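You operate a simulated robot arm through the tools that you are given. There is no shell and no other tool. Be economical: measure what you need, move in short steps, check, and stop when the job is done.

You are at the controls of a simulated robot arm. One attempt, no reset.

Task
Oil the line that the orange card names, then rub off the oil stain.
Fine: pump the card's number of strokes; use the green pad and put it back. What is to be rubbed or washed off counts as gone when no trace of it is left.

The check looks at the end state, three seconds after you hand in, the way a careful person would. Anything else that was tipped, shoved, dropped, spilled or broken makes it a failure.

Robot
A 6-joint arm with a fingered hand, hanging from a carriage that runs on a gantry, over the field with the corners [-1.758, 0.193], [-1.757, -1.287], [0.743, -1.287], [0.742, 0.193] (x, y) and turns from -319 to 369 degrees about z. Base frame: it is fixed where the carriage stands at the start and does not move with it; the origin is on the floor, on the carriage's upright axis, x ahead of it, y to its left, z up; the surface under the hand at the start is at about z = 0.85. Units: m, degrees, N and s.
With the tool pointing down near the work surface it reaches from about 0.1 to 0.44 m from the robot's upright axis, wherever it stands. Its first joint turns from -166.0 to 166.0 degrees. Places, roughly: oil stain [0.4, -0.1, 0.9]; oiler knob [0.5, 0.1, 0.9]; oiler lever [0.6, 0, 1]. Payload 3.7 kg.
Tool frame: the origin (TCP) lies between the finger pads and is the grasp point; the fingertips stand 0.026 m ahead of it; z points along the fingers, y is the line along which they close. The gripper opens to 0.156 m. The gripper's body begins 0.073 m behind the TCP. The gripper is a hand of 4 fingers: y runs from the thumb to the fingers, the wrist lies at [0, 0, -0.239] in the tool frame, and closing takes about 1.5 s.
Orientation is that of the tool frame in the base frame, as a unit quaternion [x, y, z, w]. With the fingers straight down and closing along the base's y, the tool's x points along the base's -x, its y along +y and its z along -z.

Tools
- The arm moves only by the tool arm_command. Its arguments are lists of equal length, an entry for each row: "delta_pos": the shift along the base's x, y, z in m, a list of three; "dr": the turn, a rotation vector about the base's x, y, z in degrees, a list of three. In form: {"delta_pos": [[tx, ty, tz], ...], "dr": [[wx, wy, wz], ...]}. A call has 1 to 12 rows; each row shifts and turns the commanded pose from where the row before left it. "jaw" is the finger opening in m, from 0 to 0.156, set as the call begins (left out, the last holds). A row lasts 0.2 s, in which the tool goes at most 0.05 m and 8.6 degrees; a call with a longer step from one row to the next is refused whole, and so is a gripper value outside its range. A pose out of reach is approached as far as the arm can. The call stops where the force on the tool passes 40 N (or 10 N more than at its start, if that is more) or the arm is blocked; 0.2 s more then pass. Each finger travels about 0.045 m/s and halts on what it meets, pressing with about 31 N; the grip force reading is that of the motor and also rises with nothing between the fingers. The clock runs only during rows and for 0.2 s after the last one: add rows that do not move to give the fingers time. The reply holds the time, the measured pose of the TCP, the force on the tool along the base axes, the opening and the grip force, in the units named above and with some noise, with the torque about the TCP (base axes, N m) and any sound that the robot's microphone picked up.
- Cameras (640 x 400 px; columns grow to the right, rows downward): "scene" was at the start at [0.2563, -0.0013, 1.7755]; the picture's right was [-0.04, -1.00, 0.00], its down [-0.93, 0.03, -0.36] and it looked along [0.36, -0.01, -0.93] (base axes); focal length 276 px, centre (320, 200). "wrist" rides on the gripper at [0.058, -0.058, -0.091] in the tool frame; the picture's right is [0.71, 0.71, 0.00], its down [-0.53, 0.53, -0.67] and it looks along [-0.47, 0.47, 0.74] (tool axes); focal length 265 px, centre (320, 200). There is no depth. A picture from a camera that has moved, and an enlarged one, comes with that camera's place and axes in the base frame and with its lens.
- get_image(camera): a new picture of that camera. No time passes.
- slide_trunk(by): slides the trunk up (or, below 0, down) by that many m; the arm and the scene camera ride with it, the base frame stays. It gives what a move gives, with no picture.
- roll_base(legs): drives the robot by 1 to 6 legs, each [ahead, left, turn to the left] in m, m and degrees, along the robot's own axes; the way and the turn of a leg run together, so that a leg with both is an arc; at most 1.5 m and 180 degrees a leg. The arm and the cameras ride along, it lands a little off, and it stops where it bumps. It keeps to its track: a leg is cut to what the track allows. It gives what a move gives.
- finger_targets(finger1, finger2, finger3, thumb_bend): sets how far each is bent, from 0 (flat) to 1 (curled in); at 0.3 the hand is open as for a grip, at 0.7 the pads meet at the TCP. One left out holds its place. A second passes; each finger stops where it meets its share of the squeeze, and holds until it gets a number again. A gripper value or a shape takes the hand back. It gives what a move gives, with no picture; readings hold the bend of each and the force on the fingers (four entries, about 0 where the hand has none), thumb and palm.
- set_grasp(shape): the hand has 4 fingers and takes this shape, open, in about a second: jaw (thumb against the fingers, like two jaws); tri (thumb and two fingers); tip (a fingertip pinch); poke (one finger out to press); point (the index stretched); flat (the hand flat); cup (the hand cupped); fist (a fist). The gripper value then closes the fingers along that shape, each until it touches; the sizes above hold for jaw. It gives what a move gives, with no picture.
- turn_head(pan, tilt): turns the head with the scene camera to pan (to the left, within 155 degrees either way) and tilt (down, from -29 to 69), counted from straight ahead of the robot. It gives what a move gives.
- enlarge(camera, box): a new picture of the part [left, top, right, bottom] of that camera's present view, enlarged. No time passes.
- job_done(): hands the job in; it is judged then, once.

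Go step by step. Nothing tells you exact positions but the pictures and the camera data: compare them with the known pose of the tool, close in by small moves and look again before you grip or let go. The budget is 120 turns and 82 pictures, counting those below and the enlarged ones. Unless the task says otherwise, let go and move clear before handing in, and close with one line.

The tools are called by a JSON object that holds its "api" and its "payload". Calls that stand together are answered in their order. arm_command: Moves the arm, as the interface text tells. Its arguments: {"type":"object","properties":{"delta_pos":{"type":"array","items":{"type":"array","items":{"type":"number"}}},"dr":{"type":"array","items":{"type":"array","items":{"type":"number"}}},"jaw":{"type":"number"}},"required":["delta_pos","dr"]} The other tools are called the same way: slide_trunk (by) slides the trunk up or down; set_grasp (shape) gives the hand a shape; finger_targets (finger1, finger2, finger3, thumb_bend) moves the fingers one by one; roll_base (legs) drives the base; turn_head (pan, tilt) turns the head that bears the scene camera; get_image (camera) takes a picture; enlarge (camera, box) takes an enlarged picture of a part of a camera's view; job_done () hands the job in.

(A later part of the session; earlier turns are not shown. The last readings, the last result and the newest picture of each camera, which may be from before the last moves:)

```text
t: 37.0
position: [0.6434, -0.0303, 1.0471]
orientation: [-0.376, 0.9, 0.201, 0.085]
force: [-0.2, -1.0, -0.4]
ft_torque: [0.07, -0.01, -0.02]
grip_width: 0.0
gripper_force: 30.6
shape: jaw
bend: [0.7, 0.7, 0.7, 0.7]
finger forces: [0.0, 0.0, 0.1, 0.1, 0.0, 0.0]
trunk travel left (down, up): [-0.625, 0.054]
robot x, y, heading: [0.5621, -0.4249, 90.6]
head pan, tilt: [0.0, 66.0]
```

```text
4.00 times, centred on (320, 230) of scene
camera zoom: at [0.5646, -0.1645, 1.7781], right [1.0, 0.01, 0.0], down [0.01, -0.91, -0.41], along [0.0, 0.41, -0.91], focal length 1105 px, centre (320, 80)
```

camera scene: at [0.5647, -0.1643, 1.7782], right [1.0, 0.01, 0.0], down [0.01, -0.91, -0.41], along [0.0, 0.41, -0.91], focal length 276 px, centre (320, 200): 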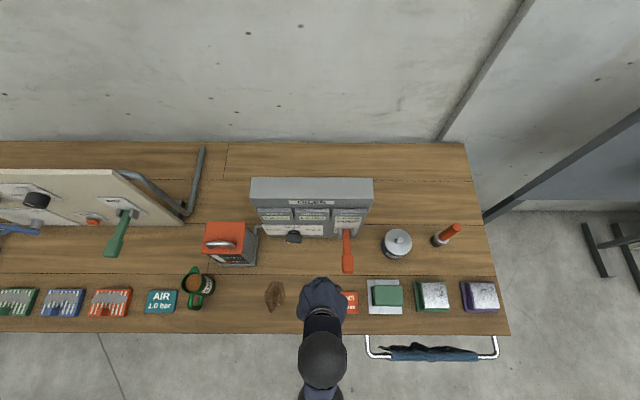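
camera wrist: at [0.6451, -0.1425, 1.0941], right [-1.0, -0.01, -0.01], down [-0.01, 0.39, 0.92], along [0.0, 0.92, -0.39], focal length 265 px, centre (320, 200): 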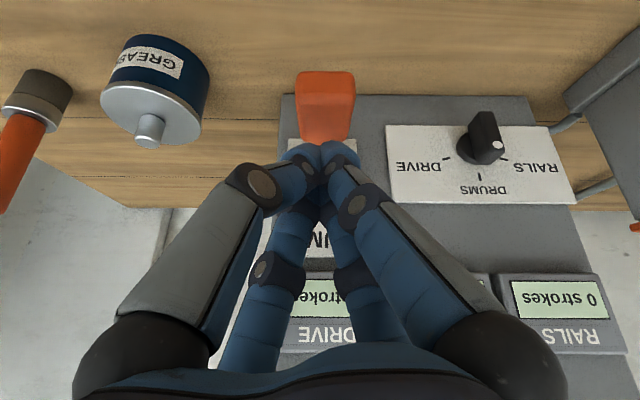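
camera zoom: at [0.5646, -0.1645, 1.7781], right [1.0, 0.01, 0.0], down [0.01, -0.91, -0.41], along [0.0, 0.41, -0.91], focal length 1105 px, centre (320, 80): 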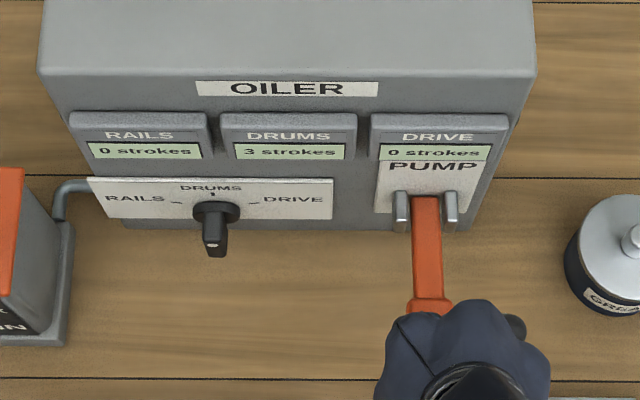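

The count is 3. Last stroke, then lift clear.

{"api": "arm_command", "payload": {"delta_pos": [[0, 0, -0.02], [0, 0, -0.02], [0, 0, -0.015], [0, 0, -0.01], [0, 0, -0.01], [0, 0, -0.009], [0, 0, 0], [0, 0, 0.021], [0, 0, 0.03], [0, 0, 0.033], [0, 0, 0.03], [0, 0, 0.03]], "dr": [[0, 0, 0], [0, 0, 0], [0, 0, 0], [0, 0, 0], [0, 0, 0], [0, 0, 0], [0, 0, 0], [0, 0, 0], [0, 0, 0], [0, 0, 0], [0, 0, 0], [0, 0, 0]]}}

{"api": "enlarge", "payload": {"camera": "scene", "box": [240, 180, 400, 280]}}

```text
t: 39.6
position: [0.6459, 0.0023, 1.0714]
orientation: [-0.374, 0.897, 0.209, 0.107]
force: [0.3, -0.2, 0.2]
ft_torque: [-0.03, 0.05, 0.02]
grip_width: 0.0001
gripper_force: 30.7
shape: jaw
bend: [0.7, 0.7, 0.7, 0.7]
finger forces: [0.1, 0.0, 0.0, 0.0, 0.1, 0.1]
out of reach, approached as far as the arm can: row 11, 12
trunk travel left (down, up): [-0.625, 0.054]
robot x, y, heading: [0.5662, -0.4248, 90.3]
head pan, tilt: [0.0, 66.0]
```

```text
4.00 times, centred on (320, 230) of scene
camera zoom: at [0.5646, -0.1645, 1.7782], right [1.0, 0.01, 0.0], down [0.01, -0.91, -0.41], along [0.0, 0.41, -0.91], focal length 1105 px, centre (320, 80)
```

zoom: 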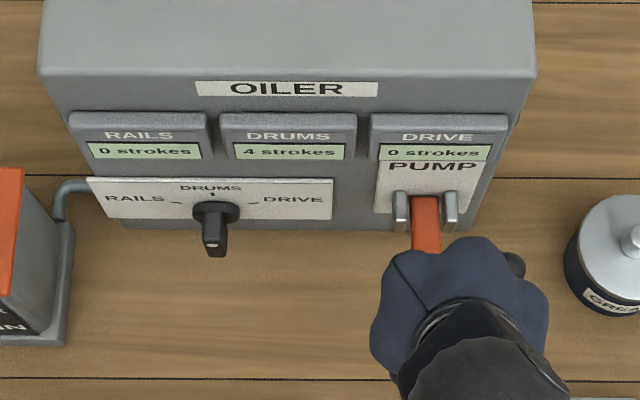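

DRUMS reads 4 strokes and the others read 0. Now the pad: I'll move the hand aside and look at the pads.

{"api": "arm_command", "payload": {"delta_pos": [[-0.02, -0.03, -0.005], [-0.04, -0.03, -0.005], [-0.04, -0.03, 0], [-0.04, -0.03, 0]], "dr": [[0, 0, 0], [0, 0, 0], [0, 0, 0], [0, 0, 0]], "jaw": 0.156}}

{"api": "turn_head", "payload": {"pan": -25, "tilt": 69}}

{"api": "get_image", "payload": {"camera": "scene"}}

```text
refused: row 2 steps farther than a row can; nothing moved
```

```text
t: 40.5
position: [0.6443, 0.002, 1.0706]
orientation: [-0.374, 0.897, 0.21, 0.107]
force: [0.1, 0.4, -0.1]
ft_torque: [0.01, -0.04, 0.02]
grip_width: 0.0
gripper_force: 31.3
shape: jaw
bend: [0.7, 0.7, 0.7, 0.7]
finger forces: [0.1, 0.0, 0.1, 0.0, 0.0, 0.1]
trunk travel left (down, up): [-0.625, 0.054]
robot x, y, heading: [0.5655, -0.4247, 90.2]
head pan, tilt: [-25.0, 68.8]
```

```text
42 pictures are left
camera scene: at [0.5883, -0.173, 1.7755], right [0.91, -0.42, 0.0], down [-0.39, -0.85, -0.36], along [0.15, 0.33, -0.93], focal length 276 px, centre (320, 200)
```

scene: 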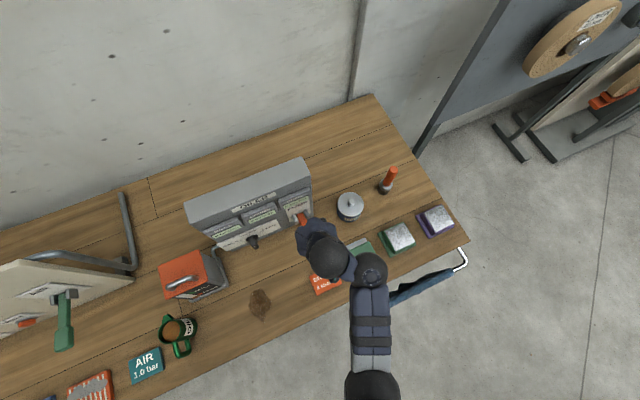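

I need to shift the hand left, level it and yaw it so its axes match the pad's. That also points the wrist camera at the pad.

{"api": "arm_command", "payload": {"delta_pos": [[0, -0.015, -0.02], [0, -0.015, -0.02], [0, -0.015, -0.015], [0, -0.02, 0], [0, -0.02, 0], [0, -0.02, 0], [0, -0.02, 0], [0, -0.02, 0], [0, -0.02, 0]], "dr": [[-8.3, 0, 0], [-8.3, 0, 0], [-8.4, 0, 0], [0, 0, -7.5], [0, 0, -7.5], [0, 0, -7.5], [0, 0, -7.5], [0, 0, -7.5], [0, 0, -7.5]], "jaw": 0.112}}

{"api": "get_image", "payload": {"camera": "wrist"}}

{"api": "get_image", "payload": {"camera": "scene"}}

```text
t: 42.5
position: [0.6458, -0.1553, 0.9523]
orientation: [-0.004, 1.0, 0.002, 0.002]
force: [0.1, -0.2, 1.2]
ft_torque: [-0.04, 0.02, 0.0]
grip_width: 0.1123
gripper_force: 0.1
shape: jaw
bend: [0.28, 0.28, 0.28, 0.62]
finger forces: [0.1, 0.0, 0.1, 0.0, 0.1, 0.1]
out of reach, approached as far as the arm can: row 1, 2, 4, 5, 6, 7, 8, 9
trunk travel left (down, up): [-0.625, 0.054]
robot x, y, heading: [0.5707, -0.4231, 90.2]
head pan, tilt: [-25.0, 68.8]
```

```text
41 pictures are left
camera wrist: at [0.5881, -0.2135, 1.0413], right [-0.71, 0.7, 0.0], down [0.52, 0.53, 0.67], along [0.47, 0.48, -0.74], focal length 265 px, centre (320, 200)
```

wrist: 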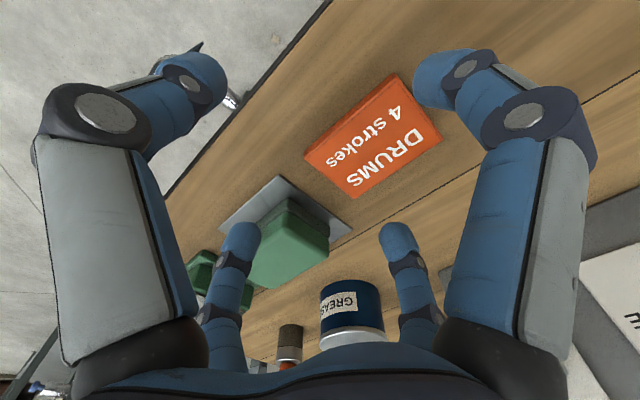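

```text
40 pictures are left
camera scene: at [0.5883, -0.173, 1.7755], right [0.91, -0.42, 0.0], down [-0.39, -0.85, -0.36], along [0.15, 0.33, -0.93], focal length 276 px, centre (320, 200)
```

scene: 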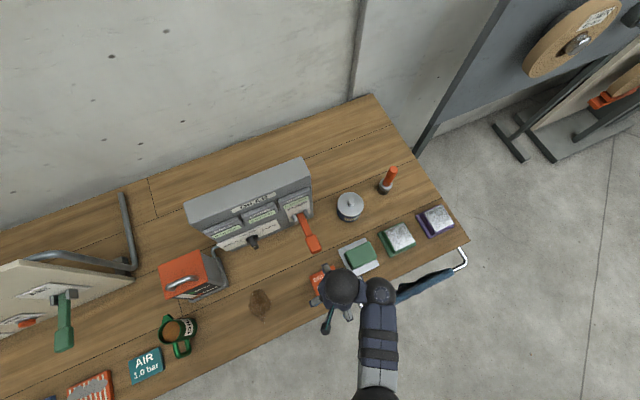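

Near the axis the arm's ceiling is low, which pulled the hand down to 0.95. I'll raise the trunk for headroom and open the hand fully.

{"api": "slide_trunk", "payload": {"by": 0.05}}

{"api": "set_grasp", "payload": {"shape": "jaw"}}

{"api": "finger_targets", "payload": {"finger1": 0.42, "finger2": 0.42, "finger3": 0.42, "thumb_bend": 0.42}}

{"api": "get_image", "payload": {"camera": "wrist"}}

```text
t: 43.4
position: [0.6469, -0.1552, 1.0018]
orientation: [-0.004, 1.0, 0.002, 0.003]
force: [0.8, 1.3, -0.7]
ft_torque: [0.0, 0.04, -0.03]
grip_width: 0.1125
gripper_force: 0.2
shape: jaw
bend: [0.28, 0.28, 0.28, 0.62]
finger forces: [0.0, 0.1, 0.1, 0.0, 0.0, 0.0]
trunk travel left (down, up): [-0.675, 0.004]
robot x, y, heading: [0.5663, -0.422, 90.3]
head pan, tilt: [-25.0, 68.8]
```

```text
t: 44.3
position: [0.647, -0.1554, 1.0019]
orientation: [-0.005, 1.0, 0.003, 0.003]
force: [0.6, -0.9, -0.7]
ft_torque: [0.0, 0.01, -0.01]
grip_width: 0.1558
gripper_force: 0.0
shape: jaw
bend: [0.3, 0.3, 0.3, 0.3]
finger forces: [0.0, 0.0, 0.0, 0.0, 0.1, 0.1]
trunk travel left (down, up): [-0.675, 0.004]
robot x, y, heading: [0.5643, -0.4238, 90.4]
head pan, tilt: [-25.0, 68.8]
```

```text
t: 45.3
position: [0.646, -0.1556, 1.0016]
orientation: [-0.003, 1.0, 0.002, 0.002]
force: [-0.2, -0.2, -0.2]
ft_torque: [0.03, -0.02, 0.0]
grip_width: 0.0739
gripper_force: 0.1
shape: fingers
bend: [0.42, 0.42, 0.42, 0.42]
finger forces: [0.1, 0.0, 0.0, 0.0, 0.1, 0.1]
trunk travel left (down, up): [-0.675, 0.004]
robot x, y, heading: [0.5631, -0.4232, 90.6]
head pan, tilt: [-25.0, 68.8]
```

```text
39 pictures are left
camera wrist: at [0.5882, -0.2135, 1.0913], right [-0.71, 0.7, 0.0], down [0.52, 0.53, 0.67], along [0.47, 0.48, -0.74], focal length 265 px, centre (320, 200)
```

wrist: 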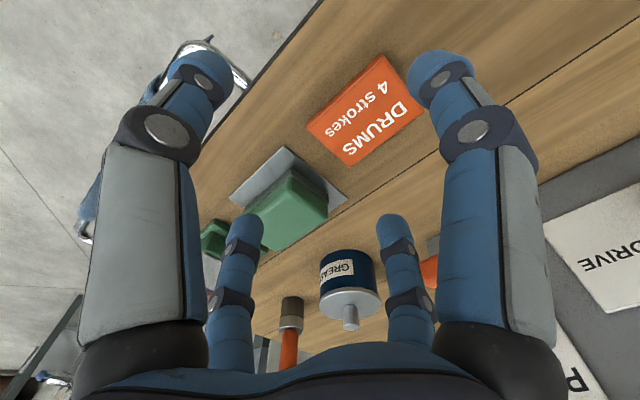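

I'd rather grip the pad with the digits on its diagonals, since that clears the tray next to it. First I need precise images of the pad.

{"api": "enlarge", "payload": {"camera": "wrist", "box": [200, 120, 360, 260]}}

{"api": "enlarge", "payload": {"camera": "scene", "box": [300, 180, 480, 300]}}

```text
2.86 times, centred on (280, 190) of wrist
camera zoom: at [0.5882, -0.2135, 1.0913], right [-0.71, 0.7, 0.0], down [0.52, 0.53, 0.67], along [0.47, 0.48, -0.74], focal length 758 px, centre (434, 229)
```

zoom: 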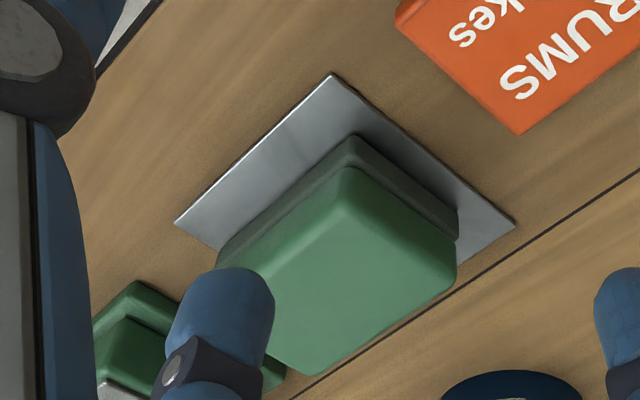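

```text
3.33 times, centred on (390, 240) of scene
camera zoom: at [0.5883, -0.1731, 1.8255], right [0.91, -0.42, 0.0], down [-0.39, -0.85, -0.36], along [0.15, 0.33, -0.93], focal length 921 px, centre (87, 67)
```

zoom: 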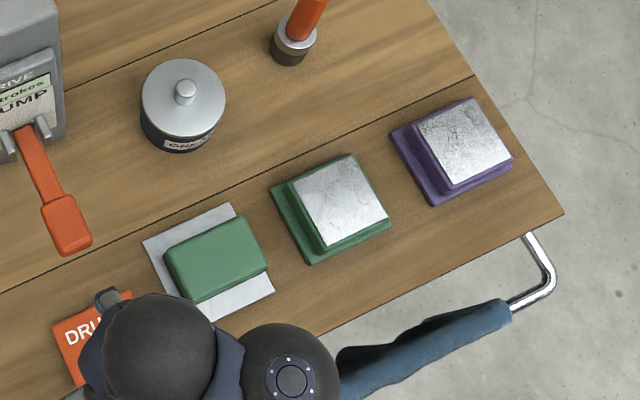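

The pad is on the plate, centred near (0.771, -0.087), with its top at about 0.886 and the bench at about 0.845. I'll yaw back by 45° and hover over the pad with the fingers slightly narrowed.

{"api": "arm_command", "payload": {"delta_pos": [[0.02, 0.008, 0], [0.021, 0.012, 0], [0.021, 0.012, 0], [0.021, 0.012, 0], [0.021, 0.012, 0], [0.021, 0.0125, 0]], "dr": [[0, 0, 7.5], [0, 0, 7.5], [0, 0, 7.5], [0, 0, 7.5], [0, 0, 7.5], [0, 0, 7.5]]}}

{"api": "finger_targets", "payload": {"finger1": 0.36, "finger2": 0.36, "finger3": 0.36, "thumb_bend": 0.36}}

{"api": "get_image", "payload": {"camera": "wrist"}}

```text
t: 46.7
position: [0.771, -0.0862, 1.0017]
orientation: [-0.387, 0.922, 0.003, 0.002]
force: [-0.1, -0.1, -0.4]
ft_torque: [0.01, -0.02, 0.0]
grip_width: 0.074
gripper_force: 0.1
shape: fingers
bend: [0.42, 0.42, 0.42, 0.42]
finger forces: [0.1, 0.0, 0.0, 0.1, 0.0, 0.0]
trunk travel left (down, up): [-0.675, 0.004]
robot x, y, heading: [0.565, -0.4242, 90.2]
head pan, tilt: [-25.0, 68.8]
```

```text
t: 47.7
position: [0.771, -0.0864, 1.0033]
orientation: [-0.388, 0.922, 0.003, 0.002]
force: [0.8, -0.3, -0.5]
ft_torque: [-0.01, -0.01, -0.01]
grip_width: 0.0898
gripper_force: 0.0
shape: fingers
bend: [0.36, 0.36, 0.36, 0.36]
finger forces: [0.0, 0.0, 0.0, 0.1, 0.1, 0.0]
trunk travel left (down, up): [-0.675, 0.004]
robot x, y, heading: [0.5656, -0.4258, 90.3]
head pan, tilt: [-25.0, 68.8]
```

```text
36 pictures are left
camera wrist: at [0.7718, -0.1685, 1.0917], right [-1.0, -0.01, 0.0], down [-0.01, 0.74, 0.67], along [-0.01, 0.67, -0.74], focal length 265 px, centre (320, 200)
```

wrist: 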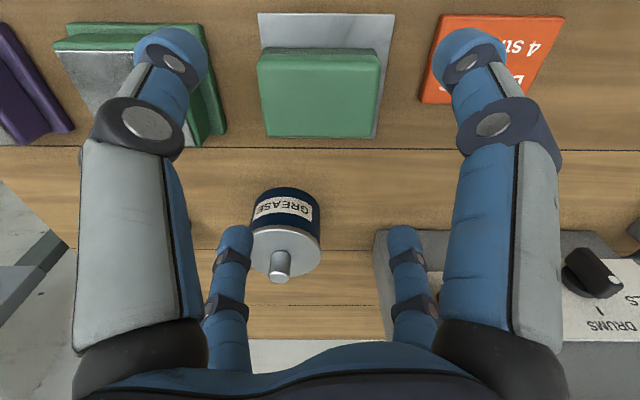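

The pad is centred under the hand to within a millimetre or so. I'll descend around it.

{"api": "arm_command", "payload": {"delta_pos": [[0, 0, -0.03], [0, 0, -0.03], [0, 0, -0.02], [0, 0, -0.012], [0, 0, -0.01], [0, 0, -0.008]], "dr": [[0, 0, 0], [0, 0, 0], [0, 0, 0], [0, 0, 0], [0, 0, 0], [0, 0, 0]]}}

{"api": "get_image", "payload": {"camera": "wrist"}}

{"api": "enlarge", "payload": {"camera": "scene", "box": [300, 180, 480, 300]}}

```text
t: 49.1
position: [0.7677, -0.0925, 0.9025]
orientation: [-0.387, 0.922, 0.004, 0.002]
force: [1.0, -0.5, 0.0]
ft_torque: [-0.02, 0.02, 0.03]
grip_width: 0.0902
gripper_force: 0.0
shape: fingers
bend: [0.36, 0.36, 0.36, 0.36]
finger forces: [0.0, 0.0, 0.0, 0.1, 0.0, 0.0]
out of reach, approached as far as the arm can: row 5, 6
trunk travel left (down, up): [-0.675, 0.004]
robot x, y, heading: [0.5698, -0.4249, 90.1]
head pan, tilt: [-25.0, 68.8]
```

```text
35 pictures are left
camera wrist: at [0.7672, -0.1752, 0.9909], right [-1.0, -0.01, 0.0], down [-0.01, 0.74, 0.67], along [-0.01, 0.67, -0.74], focal length 265 px, centre (320, 200)
```

wrist: 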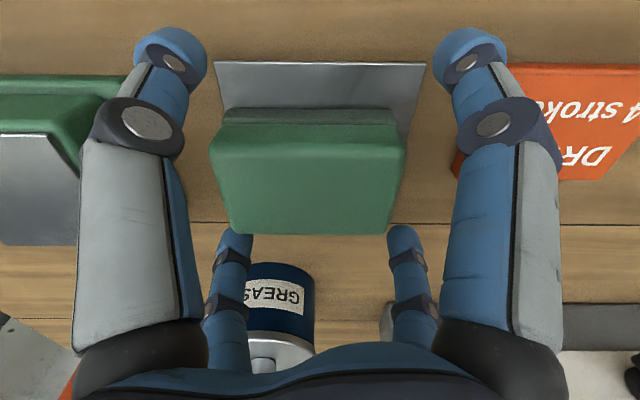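

```text
3.33 times, centred on (390, 240) of scene
camera zoom: at [0.5883, -0.173, 1.8255], right [0.91, -0.42, 0.0], down [-0.39, -0.85, -0.36], along [0.15, 0.33, -0.93], focal length 921 px, centre (87, 67)
```

zoom: 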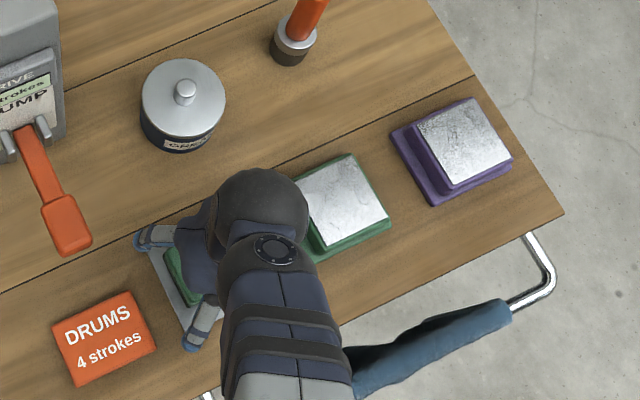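

The raised trunk limits the downward reach. I'll back up, re-centre and lower the trunk again.

{"api": "arm_command", "payload": {"delta_pos": [[0.001, 0.002, 0.03], [0.002, 0.004, 0.025]], "dr": [[0, 0, 0], [0, 0, 0]]}}

{"api": "slide_trunk", "payload": {"by": -0.05}}

```text
t: 49.7
position: [0.7693, -0.0868, 0.9562]
orientation: [-0.387, 0.922, 0.003, 0.001]
force: [-0.4, 0.2, 0.7]
ft_torque: [0.03, -0.02, 0.01]
grip_width: 0.0901
gripper_force: 0.0
shape: fingers
bend: [0.36, 0.36, 0.36, 0.36]
finger forces: [0.1, 0.1, 0.0, 0.0, 0.1, 0.0]
trunk travel left (down, up): [-0.675, 0.004]
robot x, y, heading: [0.5656, -0.4247, 90.5]
head pan, tilt: [-25.0, 68.8]
```

```text
t: 50.6
position: [0.7699, -0.0875, 0.9068]
orientation: [-0.387, 0.922, 0.003, 0.002]
force: [0.7, 0.3, 0.0]
ft_torque: [0.03, -0.01, 0.02]
grip_width: 0.0902
gripper_force: 0.1
shape: fingers
bend: [0.36, 0.36, 0.36, 0.36]
finger forces: [0.0, 0.0, 0.0, 0.1, 0.0, 0.0]
trunk travel left (down, up): [-0.625, 0.054]
robot x, y, heading: [0.5677, -0.4265, 90.6]
head pan, tilt: [-25.0, 68.8]
```

{"api": "arm_command", "payload": {"delta_pos": [[0.0007, 0, -0.008], [0, 0, -0.008]], "dr": [[0, 0, 0], [0, 0, 0]]}}

{"api": "get_image", "payload": {"camera": "wrist"}}

```text
t: 51.2
position: [0.771, -0.0865, 0.891]
orientation: [-0.386, 0.922, 0.003, 0.002]
force: [-0.3, -0.7, -0.8]
ft_torque: [0.01, -0.01, 0.02]
grip_width: 0.0899
gripper_force: 0.1
shape: fingers
bend: [0.36, 0.36, 0.36, 0.36]
finger forces: [0.0, 0.0, 0.1, 0.0, 0.0, 0.1]
trunk travel left (down, up): [-0.625, 0.054]
robot x, y, heading: [0.5641, -0.4223, 90.1]
head pan, tilt: [-25.0, 68.8]
```

```text
33 pictures are left
camera wrist: at [0.7712, -0.1689, 0.9803], right [-1.0, -0.01, 0.0], down [-0.01, 0.74, 0.67], along [-0.01, 0.67, -0.74], focal length 265 px, centre (320, 200)
```

wrist: 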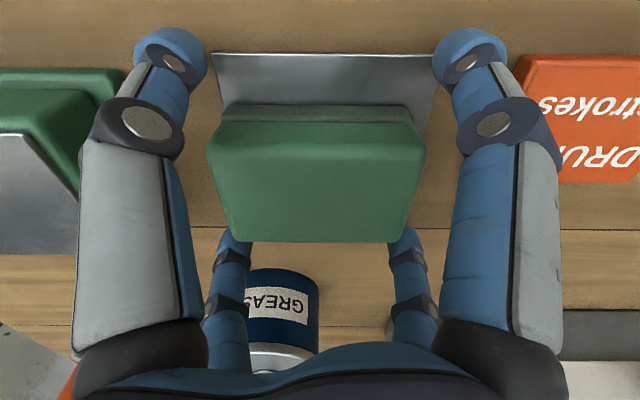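

The digits straddle the pad at its corners. I'll lower slightly and close all four evenly.

{"api": "arm_command", "payload": {"delta_pos": [[0, 0, -0.005]], "dr": [[0, 0, 0]]}}

{"api": "finger_targets", "payload": {"finger1": 0.65, "finger2": 0.65, "finger3": 0.65, "thumb_bend": 0.65}}

{"api": "get_image", "payload": {"camera": "wrist"}}

```text
t: 51.6
position: [0.7709, -0.0871, 0.8851]
orientation: [-0.387, 0.922, 0.002, 0.003]
force: [-0.2, 0.0, 0.0]
ft_torque: [0.0, 0.02, 0.01]
grip_width: 0.09
gripper_force: 0.0
shape: fingers
bend: [0.36, 0.36, 0.36, 0.36]
finger forces: [0.0, 0.0, 0.0, 0.0, 0.1, 0.0]
trunk travel left (down, up): [-0.625, 0.054]
robot x, y, heading: [0.566, -0.423, 90.3]
head pan, tilt: [-25.0, 68.8]
```

```text
t: 52.6
position: [0.7722, -0.0853, 0.8867]
orientation: [-0.387, 0.922, 0.003, 0.002]
force: [-1.9, -4.1, 21.3]
ft_torque: [-0.64, 0.34, -0.04]
grip_width: 0.0514
gripper_force: 31.3
shape: fingers
bend: [0.48, 0.5, 0.51, 0.53]
finger forces: [14.6, 12.9, 12.2, 0.1, 23.1, 0.1]
trunk travel left (down, up): [-0.625, 0.054]
robot x, y, heading: [0.561, -0.4258, 90.4]
head pan, tilt: [-25.0, 68.8]
stopped: the force on the tool passed its limit at 41 N (the readings are from after the stop); the commanded pose is now the measured one
```

```text
32 pictures are left
camera wrist: at [0.7722, -0.1675, 0.9768], right [-1.0, -0.01, 0.0], down [-0.01, 0.74, 0.67], along [0.0, 0.67, -0.74], focal length 265 px, centre (320, 200)
```

wrist: 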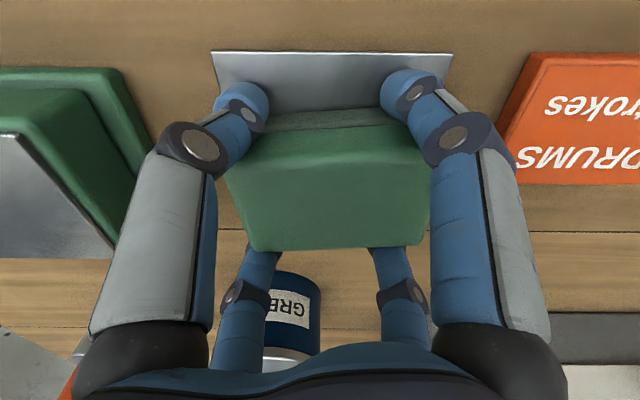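

All four digits grip the pad. The upward force suggests the tips touch the plate. I'll lift a little and check that only the pad comes up.

{"api": "arm_command", "payload": {"delta_pos": [[0, 0, 0.004], [0, 0, 0.006], [0, 0, 0.01], [0, 0, 0.02], [0, 0, 0.02]], "dr": [[0, 0, 0], [0, 0, 0], [0, 0, 0], [0, 0, 0], [0, 0, 0]]}}

{"api": "get_image", "payload": {"camera": "wrist"}}

{"api": "enlarge", "payload": {"camera": "scene", "box": [240, 180, 480, 340]}}

```text
t: 53.8
position: [0.771, -0.0856, 0.947]
orientation: [-0.386, 0.922, 0.003, 0.002]
force: [0.6, 0.2, 0.0]
ft_torque: [-0.01, 0.0, -0.02]
grip_width: 0.0475
gripper_force: 21.1
shape: fingers
bend: [0.49, 0.49, 0.51, 0.54]
finger forces: [5.4, 8.9, 12.5, 0.1, 15.9, 0.1]
trunk travel left (down, up): [-0.625, 0.054]
robot x, y, heading: [0.5635, -0.4245, 90.3]
head pan, tilt: [-25.0, 68.8]
```

```text
31 pictures are left
camera wrist: at [0.771, -0.1679, 1.0364], right [-1.0, -0.01, 0.0], down [-0.01, 0.74, 0.67], along [0.0, 0.67, -0.74], focal length 265 px, centre (320, 200)
```

wrist: 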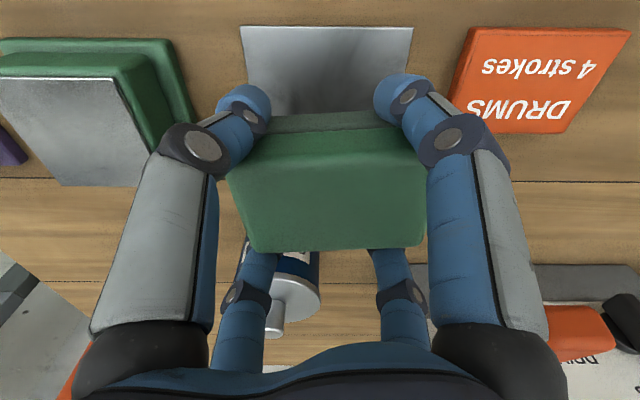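

```text
2.50 times, centred on (360, 260) of scene
camera zoom: at [0.5883, -0.1731, 1.7754], right [0.91, -0.42, 0.0], down [-0.39, -0.85, -0.36], along [0.15, 0.33, -0.93], focal length 691 px, centre (220, 50)
```

zoom: 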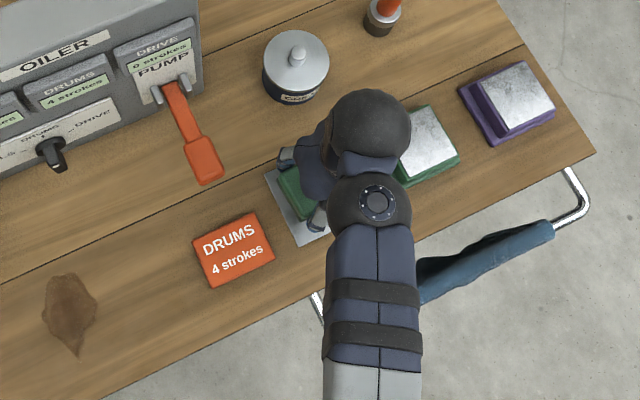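

The pad is lifted cleanly and the plate stayed put. The stain spans about x 0.386–0.454 and y -0.141 to -0.037. I'll carry the pad over, keeping clear of the lever and the card.

{"api": "arm_command", "payload": {"delta_pos": [[-0.01, -0.03, -0.006], [-0.02, -0.03, -0.006], [-0.04, 0, 0], [-0.04, 0, 0], [-0.04, 0, 0], [-0.04, 0, 0], [-0.04, 0, 0], [-0.04, 0, 0], [-0.04, 0, 0], [-0.04, 0.01, 0]], "dr": [[0, 0, 0], [0, 0, 0], [0, 0, 0], [0, 0, 0], [0, 0, 0], [0, 0, 0], [0, 0, 0], [0, 0, 0], [0, 0, 0], [0, 0, 0]]}}

{"api": "turn_head", "payload": {"pan": 15, "tilt": 69}}

{"api": "get_image", "payload": {"camera": "wrist"}}

{"api": "get_image", "payload": {"camera": "scene"}}

```text
t: 56.0
position: [0.4211, -0.1358, 0.9347]
orientation: [-0.386, 0.922, 0.003, 0.002]
force: [0.6, -0.2, -1.6]
ft_torque: [0.06, 0.04, -0.01]
grip_width: 0.0473
gripper_force: 20.6
shape: fingers
bend: [0.49, 0.49, 0.51, 0.54]
finger forces: [5.2, 8.7, 12.2, 0.0, 15.7, 0.0]
trunk travel left (down, up): [-0.625, 0.054]
robot x, y, heading: [0.5675, -0.4248, 90.6]
head pan, tilt: [-25.0, 68.8]
```

```text
t: 57.1
position: [0.4218, -0.1356, 0.9348]
orientation: [-0.387, 0.922, 0.003, 0.003]
force: [0.2, 0.0, -0.4]
ft_torque: [-0.01, -0.01, -0.03]
grip_width: 0.0472
gripper_force: 21.2
shape: fingers
bend: [0.49, 0.49, 0.51, 0.54]
finger forces: [5.2, 8.7, 12.2, 0.0, 15.7, 0.1]
trunk travel left (down, up): [-0.625, 0.054]
robot x, y, heading: [0.5668, -0.4267, 90.7]
head pan, tilt: [15.0, 68.8]
```

```text
29 pictures are left
camera wrist: at [0.4223, -0.2179, 1.0241], right [-1.0, -0.01, 0.0], down [-0.01, 0.74, 0.67], along [0.0, 0.67, -0.74], focal length 265 px, centre (320, 200)
```

wrist: 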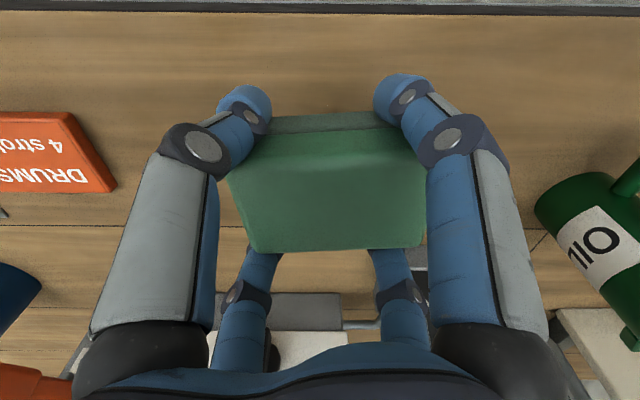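

```text
28 pictures are left
camera scene: at [0.5502, -0.17, 1.7755], right [0.96, 0.26, 0.0], down [0.25, -0.9, -0.36], along [-0.1, 0.35, -0.93], focal length 276 px, centre (320, 200)
```

scene: 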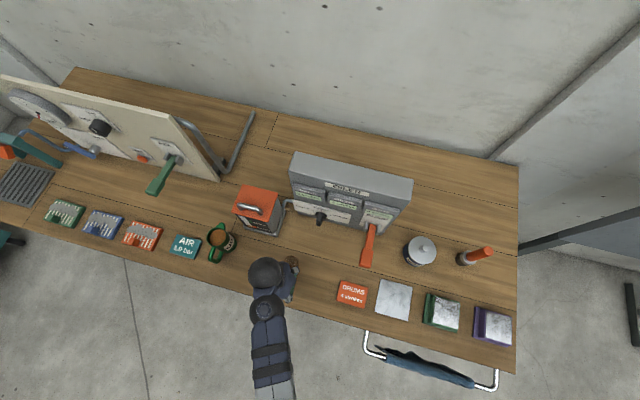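

By my estimate the fingertips sit level with the pad's underside, which would spoil the rubbing. I'll set the pad down on the stain, open, and regrip about 12 mm higher.

{"api": "arm_command", "payload": {"delta_pos": [[0, 0.02, -0.015], [0, 0.025, -0.015], [0, 0, -0.008], [0, 0, -0.006], [0, 0, -0.004]], "dr": [[0, 0, 0], [0, 0, 0], [0, 0, 0], [0, 0, 0], [0, 0, 0]]}}

{"api": "get_image", "payload": {"camera": "wrist"}}

```text
t: 58.3
position: [0.4216, -0.0916, 0.8872]
orientation: [-0.387, 0.922, 0.004, 0.002]
force: [-0.2, -1.0, 0.2]
ft_torque: [0.01, -0.01, -0.03]
grip_width: 0.0473
gripper_force: 21.0
shape: fingers
bend: [0.49, 0.49, 0.51, 0.54]
finger forces: [5.3, 8.7, 12.4, 0.0, 15.7, 0.0]
trunk travel left (down, up): [-0.625, 0.054]
robot x, y, heading: [0.5632, -0.4281, 90.5]
head pan, tilt: [15.0, 68.8]
```

```text
27 pictures are left
camera wrist: at [0.4212, -0.1733, 0.9762], right [-1.0, -0.01, 0.0], down [-0.01, 0.74, 0.67], along [0.0, 0.67, -0.74], focal length 265 px, centre (320, 200)
```

wrist: 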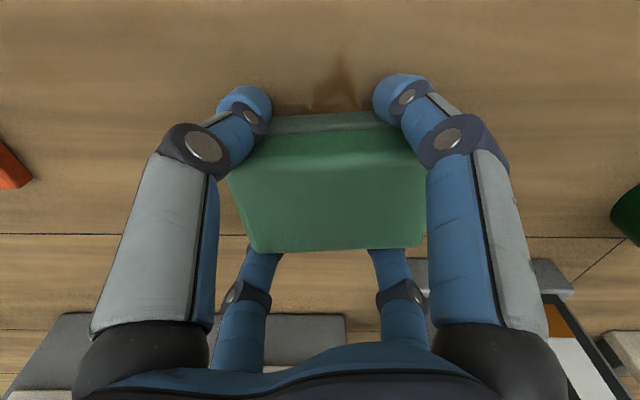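

No contact yet. I'll go down in 2 mm steps to touch.

{"api": "arm_command", "payload": {"delta_pos": [[0, 0, -0.002], [0, 0, -0.002]], "dr": [[0, 0, 0], [0, 0, 0]]}}

```text
t: 58.9
position: [0.42, -0.0904, 0.8855]
orientation: [-0.386, 0.922, 0.003, 0.003]
force: [1.4, -6.4, 33.1]
ft_torque: [-1.23, -0.16, -0.07]
grip_width: 0.0472
gripper_force: 33.7
shape: fingers
bend: [0.49, 0.5, 0.51, 0.54]
finger forces: [16.7, 8.5, 11.1, 0.0, 31.4, 0.0]
trunk travel left (down, up): [-0.625, 0.054]
robot x, y, heading: [0.5627, -0.4261, 90.3]
head pan, tilt: [15.0, 68.8]
```

Contact, and the load is on the near fingertips (finger1 and thumb), which confirms a regrip is needed. I'll open, rise 12 mm and close again.

{"api": "arm_command", "payload": {"delta_pos": [[0, 0, 0.0015]], "dr": [[0, 0, 0]]}}

{"api": "finger_targets", "payload": {"finger1": 0.38, "finger2": 0.38, "finger3": 0.38, "thumb_bend": 0.38}}

{"api": "arm_command", "payload": {"delta_pos": [[0, 0, 0.006], [0, 0, 0.006]], "dr": [[0, 0, 0], [0, 0, 0]]}}

{"api": "get_image", "payload": {"camera": "wrist"}}

```text
t: 59.3
position: [0.4213, -0.09, 0.8849]
orientation: [-0.386, 0.922, 0.004, 0.002]
force: [0.6, -4.2, 19.8]
ft_torque: [-0.81, -0.12, -0.05]
grip_width: 0.0472
gripper_force: 29.6
shape: fingers
bend: [0.49, 0.5, 0.51, 0.54]
finger forces: [12.4, 8.4, 11.3, 0.0, 26.8, 0.1]
trunk travel left (down, up): [-0.625, 0.054]
robot x, y, heading: [0.5705, -0.4258, 90.4]
head pan, tilt: [15.0, 68.8]
```

```text
t: 60.3
position: [0.4219, -0.0911, 0.8839]
orientation: [-0.387, 0.922, 0.003, 0.003]
force: [0.0, 0.6, 0.5]
ft_torque: [0.03, -0.05, 0.02]
grip_width: 0.0844
gripper_force: 0.1
shape: fingers
bend: [0.38, 0.38, 0.38, 0.38]
finger forces: [0.0, 0.0, 0.1, 0.0, 0.0, 0.1]
trunk travel left (down, up): [-0.625, 0.054]
robot x, y, heading: [0.5649, -0.4257, 90.3]
head pan, tilt: [15.0, 68.8]
```

```text
t: 60.9
position: [0.4206, -0.0911, 0.8954]
orientation: [-0.387, 0.922, 0.003, 0.003]
force: [0.0, 0.1, 1.0]
ft_torque: [0.0, 0.0, -0.02]
grip_width: 0.0846
gripper_force: 0.0
shape: fingers
bend: [0.38, 0.38, 0.38, 0.38]
finger forces: [0.1, 0.1, 0.0, 0.0, 0.1, 0.1]
trunk travel left (down, up): [-0.625, 0.054]
robot x, y, heading: [0.5655, -0.4219, 90.5]
head pan, tilt: [15.0, 68.8]
```

```text
26 pictures are left
camera wrist: at [0.4217, -0.1737, 0.9854], right [-1.0, -0.01, 0.0], down [-0.01, 0.74, 0.67], along [0.0, 0.67, -0.74], focal length 265 px, centre (320, 200)
```

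wrist: 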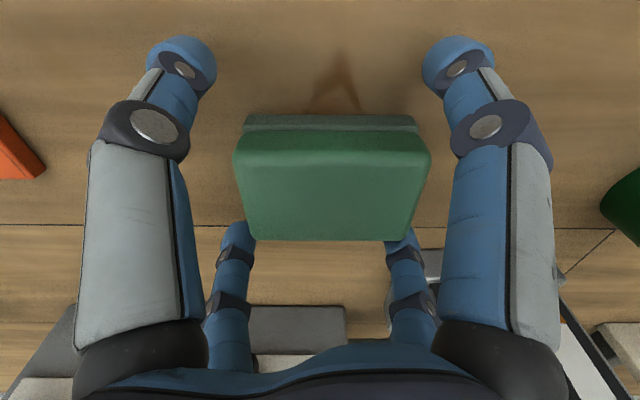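

The pad's centre is now at about (0.414, -0.087). I'll centre the hand on it and close.

{"api": "arm_command", "payload": {"delta_pos": [[-0.007, 0.003, 0.002]], "dr": [[0, 0, 0]]}}

{"api": "finger_targets", "payload": {"finger1": 0.65, "finger2": 0.65, "finger3": 0.65, "thumb_bend": 0.65}}

{"api": "get_image", "payload": {"camera": "wrist"}}

```text
t: 61.3
position: [0.4148, -0.0876, 0.898]
orientation: [-0.387, 0.922, 0.002, 0.003]
force: [1.4, 0.2, -0.4]
ft_torque: [0.0, 0.01, -0.01]
grip_width: 0.0842
gripper_force: 0.1
shape: fingers
bend: [0.38, 0.38, 0.38, 0.38]
finger forces: [0.1, 0.0, 0.0, 0.0, 0.1, 0.0]
trunk travel left (down, up): [-0.625, 0.054]
robot x, y, heading: [0.5685, -0.4269, 90.6]
head pan, tilt: [15.0, 68.8]
```

```text
t: 62.3
position: [0.4136, -0.0884, 0.8985]
orientation: [-0.387, 0.922, 0.003, 0.003]
force: [0.4, -0.9, 3.8]
ft_torque: [-0.01, -0.04, -0.02]
grip_width: 0.0416
gripper_force: 21.5
shape: fingers
bend: [0.53, 0.48, 0.49, 0.54]
finger forces: [7.2, 9.8, 11.2, 0.0, 14.9, 0.0]
trunk travel left (down, up): [-0.625, 0.054]
robot x, y, heading: [0.5654, -0.4246, 90.4]
head pan, tilt: [15.0, 68.8]
```

```text
25 pictures are left
camera wrist: at [0.4145, -0.1702, 0.9875], right [-1.0, -0.01, 0.0], down [-0.01, 0.74, 0.67], along [0.0, 0.67, -0.74], focal length 265 px, centre (320, 200)
```

wrist: 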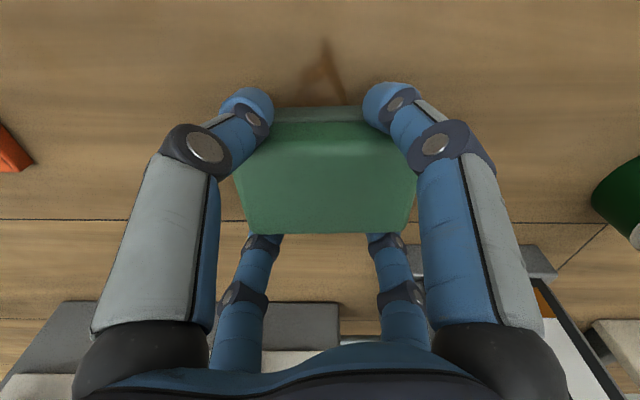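

The grip is good. I'll press lightly and rub along the stain's length.

{"api": "arm_command", "payload": {"delta_pos": [[0, 0, -0.0025], [0.003, -0.02, 0], [0.003, -0.02, 0], [0, -0.012, 0], [0, 0.02, 0], [0, 0.02, 0], [0, 0.02, 0], [0, 0.02, 0], [0, 0.02, 0], [0, -0.02, 0], [0, -0.025, 0]], "dr": [[0, 0, 0], [0, 0, 0], [0, 0, 0], [0, 0, 0], [0, 0, 0], [0, 0, 0], [0, 0, 0], [0, 0, 0], [0, 0, 0], [0, 0, 0], [0, 0, 0]]}}

{"api": "get_image", "payload": {"camera": "wrist"}}

```text
t: 64.7
position: [0.4203, -0.0835, 0.8958]
orientation: [-0.386, 0.922, 0.005, 0.003]
force: [0.1, 3.0, 7.5]
ft_torque: [-0.11, -0.15, 0.06]
grip_width: 0.036
gripper_force: 22.2
shape: fingers
bend: [0.54, 0.48, 0.49, 0.56]
finger forces: [6.6, 10.6, 12.8, 0.0, 13.8, 0.0]
trunk travel left (down, up): [-0.625, 0.054]
robot x, y, heading: [0.5649, -0.4266, 90.3]
head pan, tilt: [15.0, 68.8]
```

```text
24 pictures are left
camera wrist: at [0.4201, -0.1649, 0.9849], right [-1.0, -0.01, 0.0], down [-0.01, 0.74, 0.68], along [0.0, 0.68, -0.74], focal length 265 px, centre (320, 200)
```

wrist: 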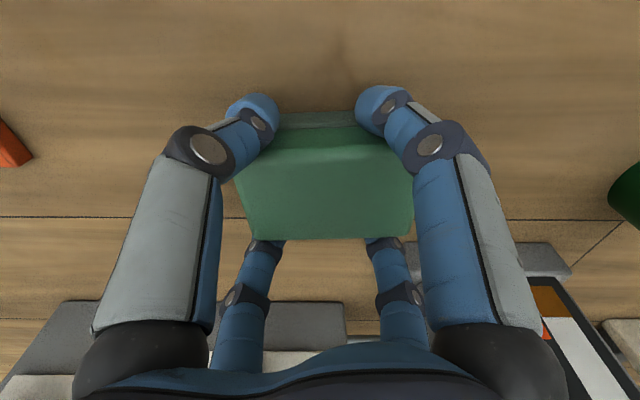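

The stain is fading. I'll keep rubbing with a wider range and a touch more pressure.

{"api": "arm_command", "payload": {"delta_pos": [[0.008, -0.02, -0.001], [0.008, -0.025, 0], [0, -0.02, 0], [-0.015, 0, 0], [-0.015, 0, 0], [0, 0.03, 0], [0, 0.03, 0], [0, 0.03, 0], [0, 0.02, 0], [0.015, 0, 0], [0.015, 0, 0], [0, -0.03, 0]], "dr": [[0, 0, 0], [0, 0, 0], [0, 0, 0], [0, 0, 0], [0, 0, 0], [0, 0, 0], [0, 0, 0], [0, 0, 0], [0, 0, 0], [0, 0, 0], [0, 0, 0], [0, 0, 0]]}}

{"api": "arm_command", "payload": {"delta_pos": [[-0.008, -0.03, 0], [-0.008, -0.03, 0], [0, -0.025, 0], [0, 0.03, 0], [0, 0.03, 0], [0, 0.03, 0], [0, 0.025, 0], [0, -0.03, 0], [0, -0.03, 0], [0, -0.03, 0], [0, -0.02, 0], [0, 0.02, 0]], "dr": [[0, 0, 0], [0, 0, 0], [0, 0, 0], [0, 0, 0], [0, 0, 0], [0, 0, 0], [0, 0, 0], [0, 0, 0], [0, 0, 0], [0, 0, 0], [0, 0, 0], [0, 0, 0]]}}

{"api": "get_image", "payload": {"camera": "wrist"}}

```text
t: 67.3
position: [0.4375, -0.0699, 0.8955]
orientation: [-0.387, 0.922, 0.003, 0.002]
force: [1.3, -0.1, 1.0]
ft_torque: [-0.05, -0.02, 0.06]
grip_width: 0.0346
gripper_force: 23.1
shape: fingers
bend: [0.55, 0.49, 0.48, 0.56]
finger forces: [7.3, 10.1, 12.2, 0.0, 15.2, 0.0]
trunk travel left (down, up): [-0.625, 0.054]
robot x, y, heading: [0.5643, -0.4267, 90.4]
head pan, tilt: [15.0, 68.8]
```

```text
t: 69.9
position: [0.4201, -0.131, 0.8941]
orientation: [-0.387, 0.922, 0.003, 0.002]
force: [0.1, -1.5, 9.5]
ft_torque: [-0.09, -0.05, 0.0]
grip_width: 0.0336
gripper_force: 23.5
shape: fingers
bend: [0.55, 0.49, 0.49, 0.56]
finger forces: [7.5, 10.1, 12.7, 0.0, 16.3, 0.0]
trunk travel left (down, up): [-0.625, 0.054]
robot x, y, heading: [0.5649, -0.4225, 90.2]
head pan, tilt: [15.0, 68.8]
```

```text
23 pictures are left
camera wrist: at [0.4204, -0.2126, 0.9838], right [-1.0, -0.01, 0.0], down [-0.01, 0.74, 0.67], along [0.0, 0.67, -0.74], focal length 265 px, centre (320, 200)
```

wrist: 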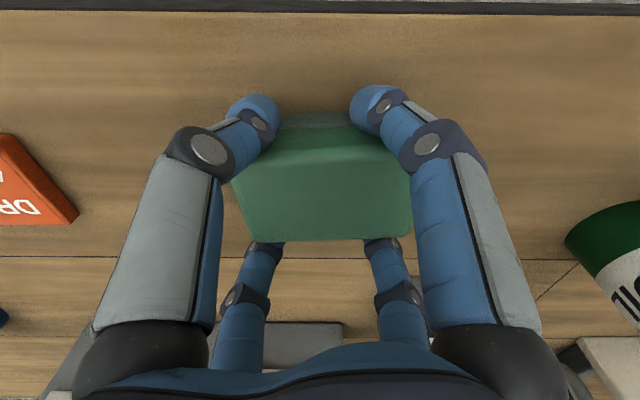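

I'll lift the pad and move aside to inspect the spot.

{"api": "arm_command", "payload": {"delta_pos": [[0, 0, 0.015], [0, -0.01, 0.02], [0.04, 0, 0], [0.04, 0, 0], [0.04, 0, 0], [0.04, 0, 0]], "dr": [[0, 0, 0], [0, 0, 0], [0, 0, 0], [0, 0, 0], [0, 0, 0], [0, 0, 0]]}}

{"api": "enlarge", "payload": {"camera": "scene", "box": [210, 210, 370, 310]}}

{"api": "enlarge", "payload": {"camera": "scene", "box": [255, 245, 311, 293]}}

```text
t: 71.3
position: [0.5802, -0.1412, 0.9298]
orientation: [-0.386, 0.922, 0.003, 0.003]
force: [-0.6, 0.4, -0.5]
ft_torque: [0.01, -0.01, 0.0]
grip_width: 0.0336
gripper_force: 23.0
shape: fingers
bend: [0.55, 0.49, 0.49, 0.56]
finger forces: [7.1, 9.9, 12.6, 0.1, 15.3, 0.0]
trunk travel left (down, up): [-0.625, 0.054]
robot x, y, heading: [0.5657, -0.4231, 90.3]
head pan, tilt: [15.0, 68.8]
```

```text
4.00 times, centred on (290, 260) of scene
camera zoom: at [0.5501, -0.1701, 1.7755], right [0.96, 0.27, 0.0], down [0.25, -0.9, -0.36], along [-0.1, 0.35, -0.93], focal length 1105 px, centre (440, -40)
```

zoom: 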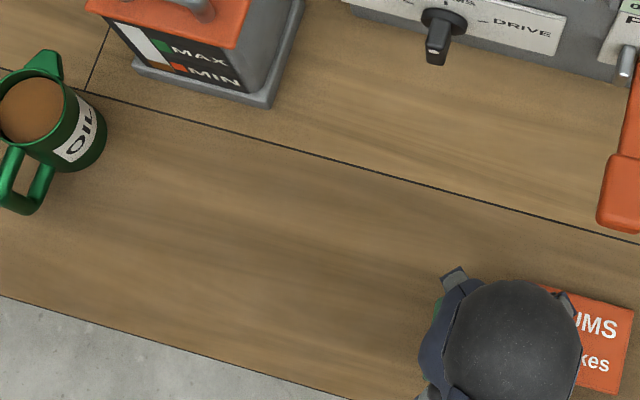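

```text
8.33 times, centred on (283, 269) of scene
camera zoom: at [0.5501, -0.1701, 1.7755], right [0.96, 0.27, 0.0], down [0.25, -0.9, -0.36], along [-0.1, 0.35, -0.93], focal length 2303 px, centre (628, -375)
```

zoom: 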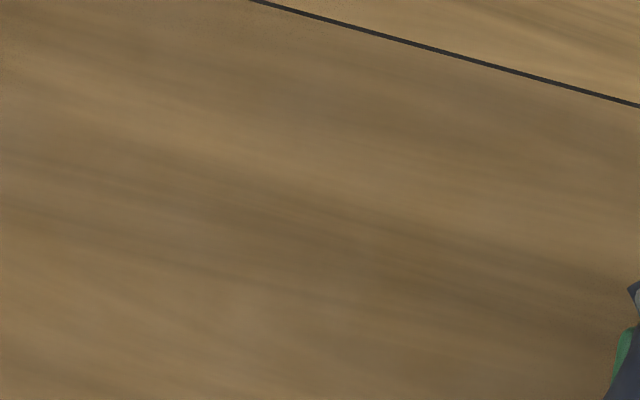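

It looks clean, but the light is poor there. I'll do one more full pass to be sure.

{"api": "arm_command", "payload": {"delta_pos": [[-0.04, 0, 0], [-0.04, 0, 0], [-0.04, 0, 0], [-0.03, 0, 0], [0, 0, -0.02], [0, 0, -0.015], [0, 0, -0.0008], [0, 0.03, 0], [0, 0.03, 0], [0, 0.03, 0], [0, 0.02, 0], [-0.015, 0, 0]], "dr": [[0, 0, 0], [0, 0, 0], [0, 0, 0], [0, 0, 0], [0, 0, 0], [0, 0, 0], [0, 0, 0], [0, 0, 0], [0, 0, 0], [0, 0, 0], [0, 0, 0], [0, 0, 0]]}}

{"api": "arm_command", "payload": {"delta_pos": [[0, -0.03, 0], [0, -0.03, 0], [0, -0.03, 0], [0, -0.025, 0], [-0.015, 0, 0], [0, 0.03, 0], [0, 0.03, 0], [0, 0.03, 0], [0, 0.025, 0], [0.015, -0.03, 0], [0, -0.03, 0], [0, -0.04, 0]], "dr": [[0, 0, 0], [0, 0, 0], [0, 0, 0], [0, 0, 0], [0, 0, 0], [0, 0, 0], [0, 0, 0], [0, 0, 0], [0, 0, 0], [0, 0, 0], [0, 0, 0], [0, 0, 0]]}}

```text
t: 73.9
position: [0.4157, -0.0292, 0.8957]
orientation: [-0.387, 0.922, 0.004, 0.003]
force: [-0.3, 0.3, 3.3]
ft_torque: [-0.09, -0.04, 0.01]
grip_width: 0.0331
gripper_force: 22.7
shape: fingers
bend: [0.55, 0.49, 0.49, 0.56]
finger forces: [7.2, 9.8, 13.0, 0.0, 15.2, 0.0]
trunk travel left (down, up): [-0.625, 0.054]
robot x, y, heading: [0.568, -0.4234, 90.4]
head pan, tilt: [15.0, 68.8]
```

```text
t: 76.5
position: [0.4145, -0.1283, 0.8943]
orientation: [-0.386, 0.922, 0.002, 0.002]
force: [0.5, 1.1, 11.7]
ft_torque: [-0.06, -0.08, -0.01]
grip_width: 0.0316
gripper_force: 23.9
shape: fingers
bend: [0.55, 0.49, 0.49, 0.57]
finger forces: [7.5, 10.4, 13.9, 0.0, 15.6, 0.0]
trunk travel left (down, up): [-0.625, 0.054]
robot x, y, heading: [0.5667, -0.426, 90.3]
head pan, tilt: [15.0, 68.8]
```

Now I'll lift, move aside, check the spot once more and see how the pad sits in the hand.

{"api": "arm_command", "payload": {"delta_pos": [[0, 0, 0.015], [0, -0.012, 0.022], [0.04, 0, 0], [0.04, 0, 0], [0.04, 0, 0], [0.04, 0, 0], [0.04, 0, 0], [0.04, 0, 0], [0.04, 0, 0], [0.04, 0, 0]], "dr": [[0, 0, 0], [0, 0, 0], [0, 0, 0], [0, 0, 0], [0, 0, 0], [0, 0, 0], [0, 0, 0], [0, 0, 0], [0, 0, 0], [0, 0, 0]]}}

{"api": "enlarge", "payload": {"camera": "scene", "box": [240, 230, 340, 310]}}

{"api": "get_image", "payload": {"camera": "wrist"}}

```text
t: 78.7
position: [0.7361, -0.1416, 0.9306]
orientation: [-0.386, 0.922, 0.003, 0.002]
force: [0.1, -0.8, -0.1]
ft_torque: [-0.01, -0.01, 0.02]
grip_width: 0.032
gripper_force: 21.9
shape: fingers
bend: [0.55, 0.49, 0.49, 0.57]
finger forces: [6.9, 9.3, 12.3, 0.0, 14.7, 0.1]
trunk travel left (down, up): [-0.625, 0.054]
robot x, y, heading: [0.5673, -0.4267, 90.4]
head pan, tilt: [15.0, 68.8]
```

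```text
5.00 times, centred on (290, 270) of scene
camera zoom: at [0.5501, -0.1701, 1.7755], right [0.96, 0.27, 0.0], down [0.25, -0.9, -0.36], along [-0.1, 0.35, -0.93], focal length 1382 px, centre (470, -150)
```

zoom: 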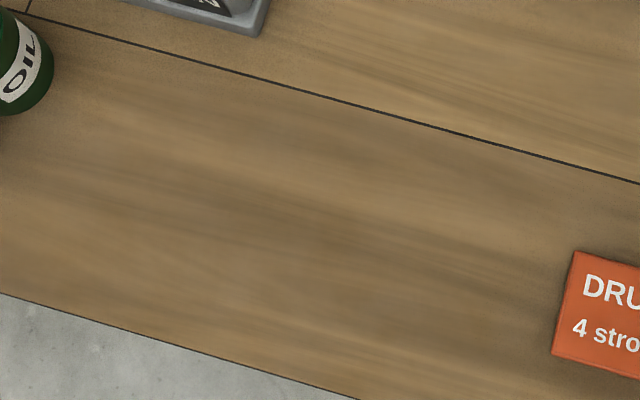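

```text
19 pictures are left
camera wrist: at [0.7358, -0.2233, 1.0201], right [-1.0, -0.01, 0.0], down [-0.01, 0.74, 0.67], along [0.0, 0.67, -0.74], focal length 265 px, centre (320, 200)
```

wrist: 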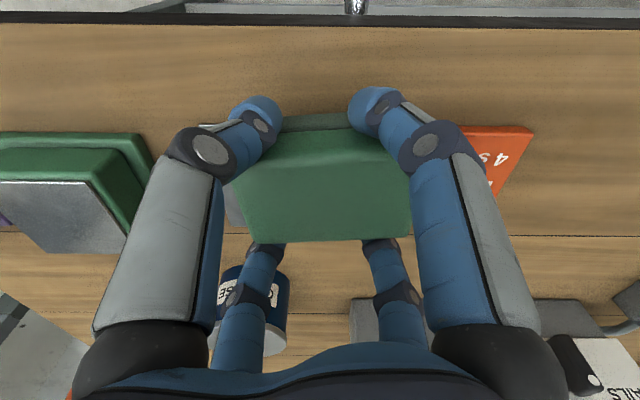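

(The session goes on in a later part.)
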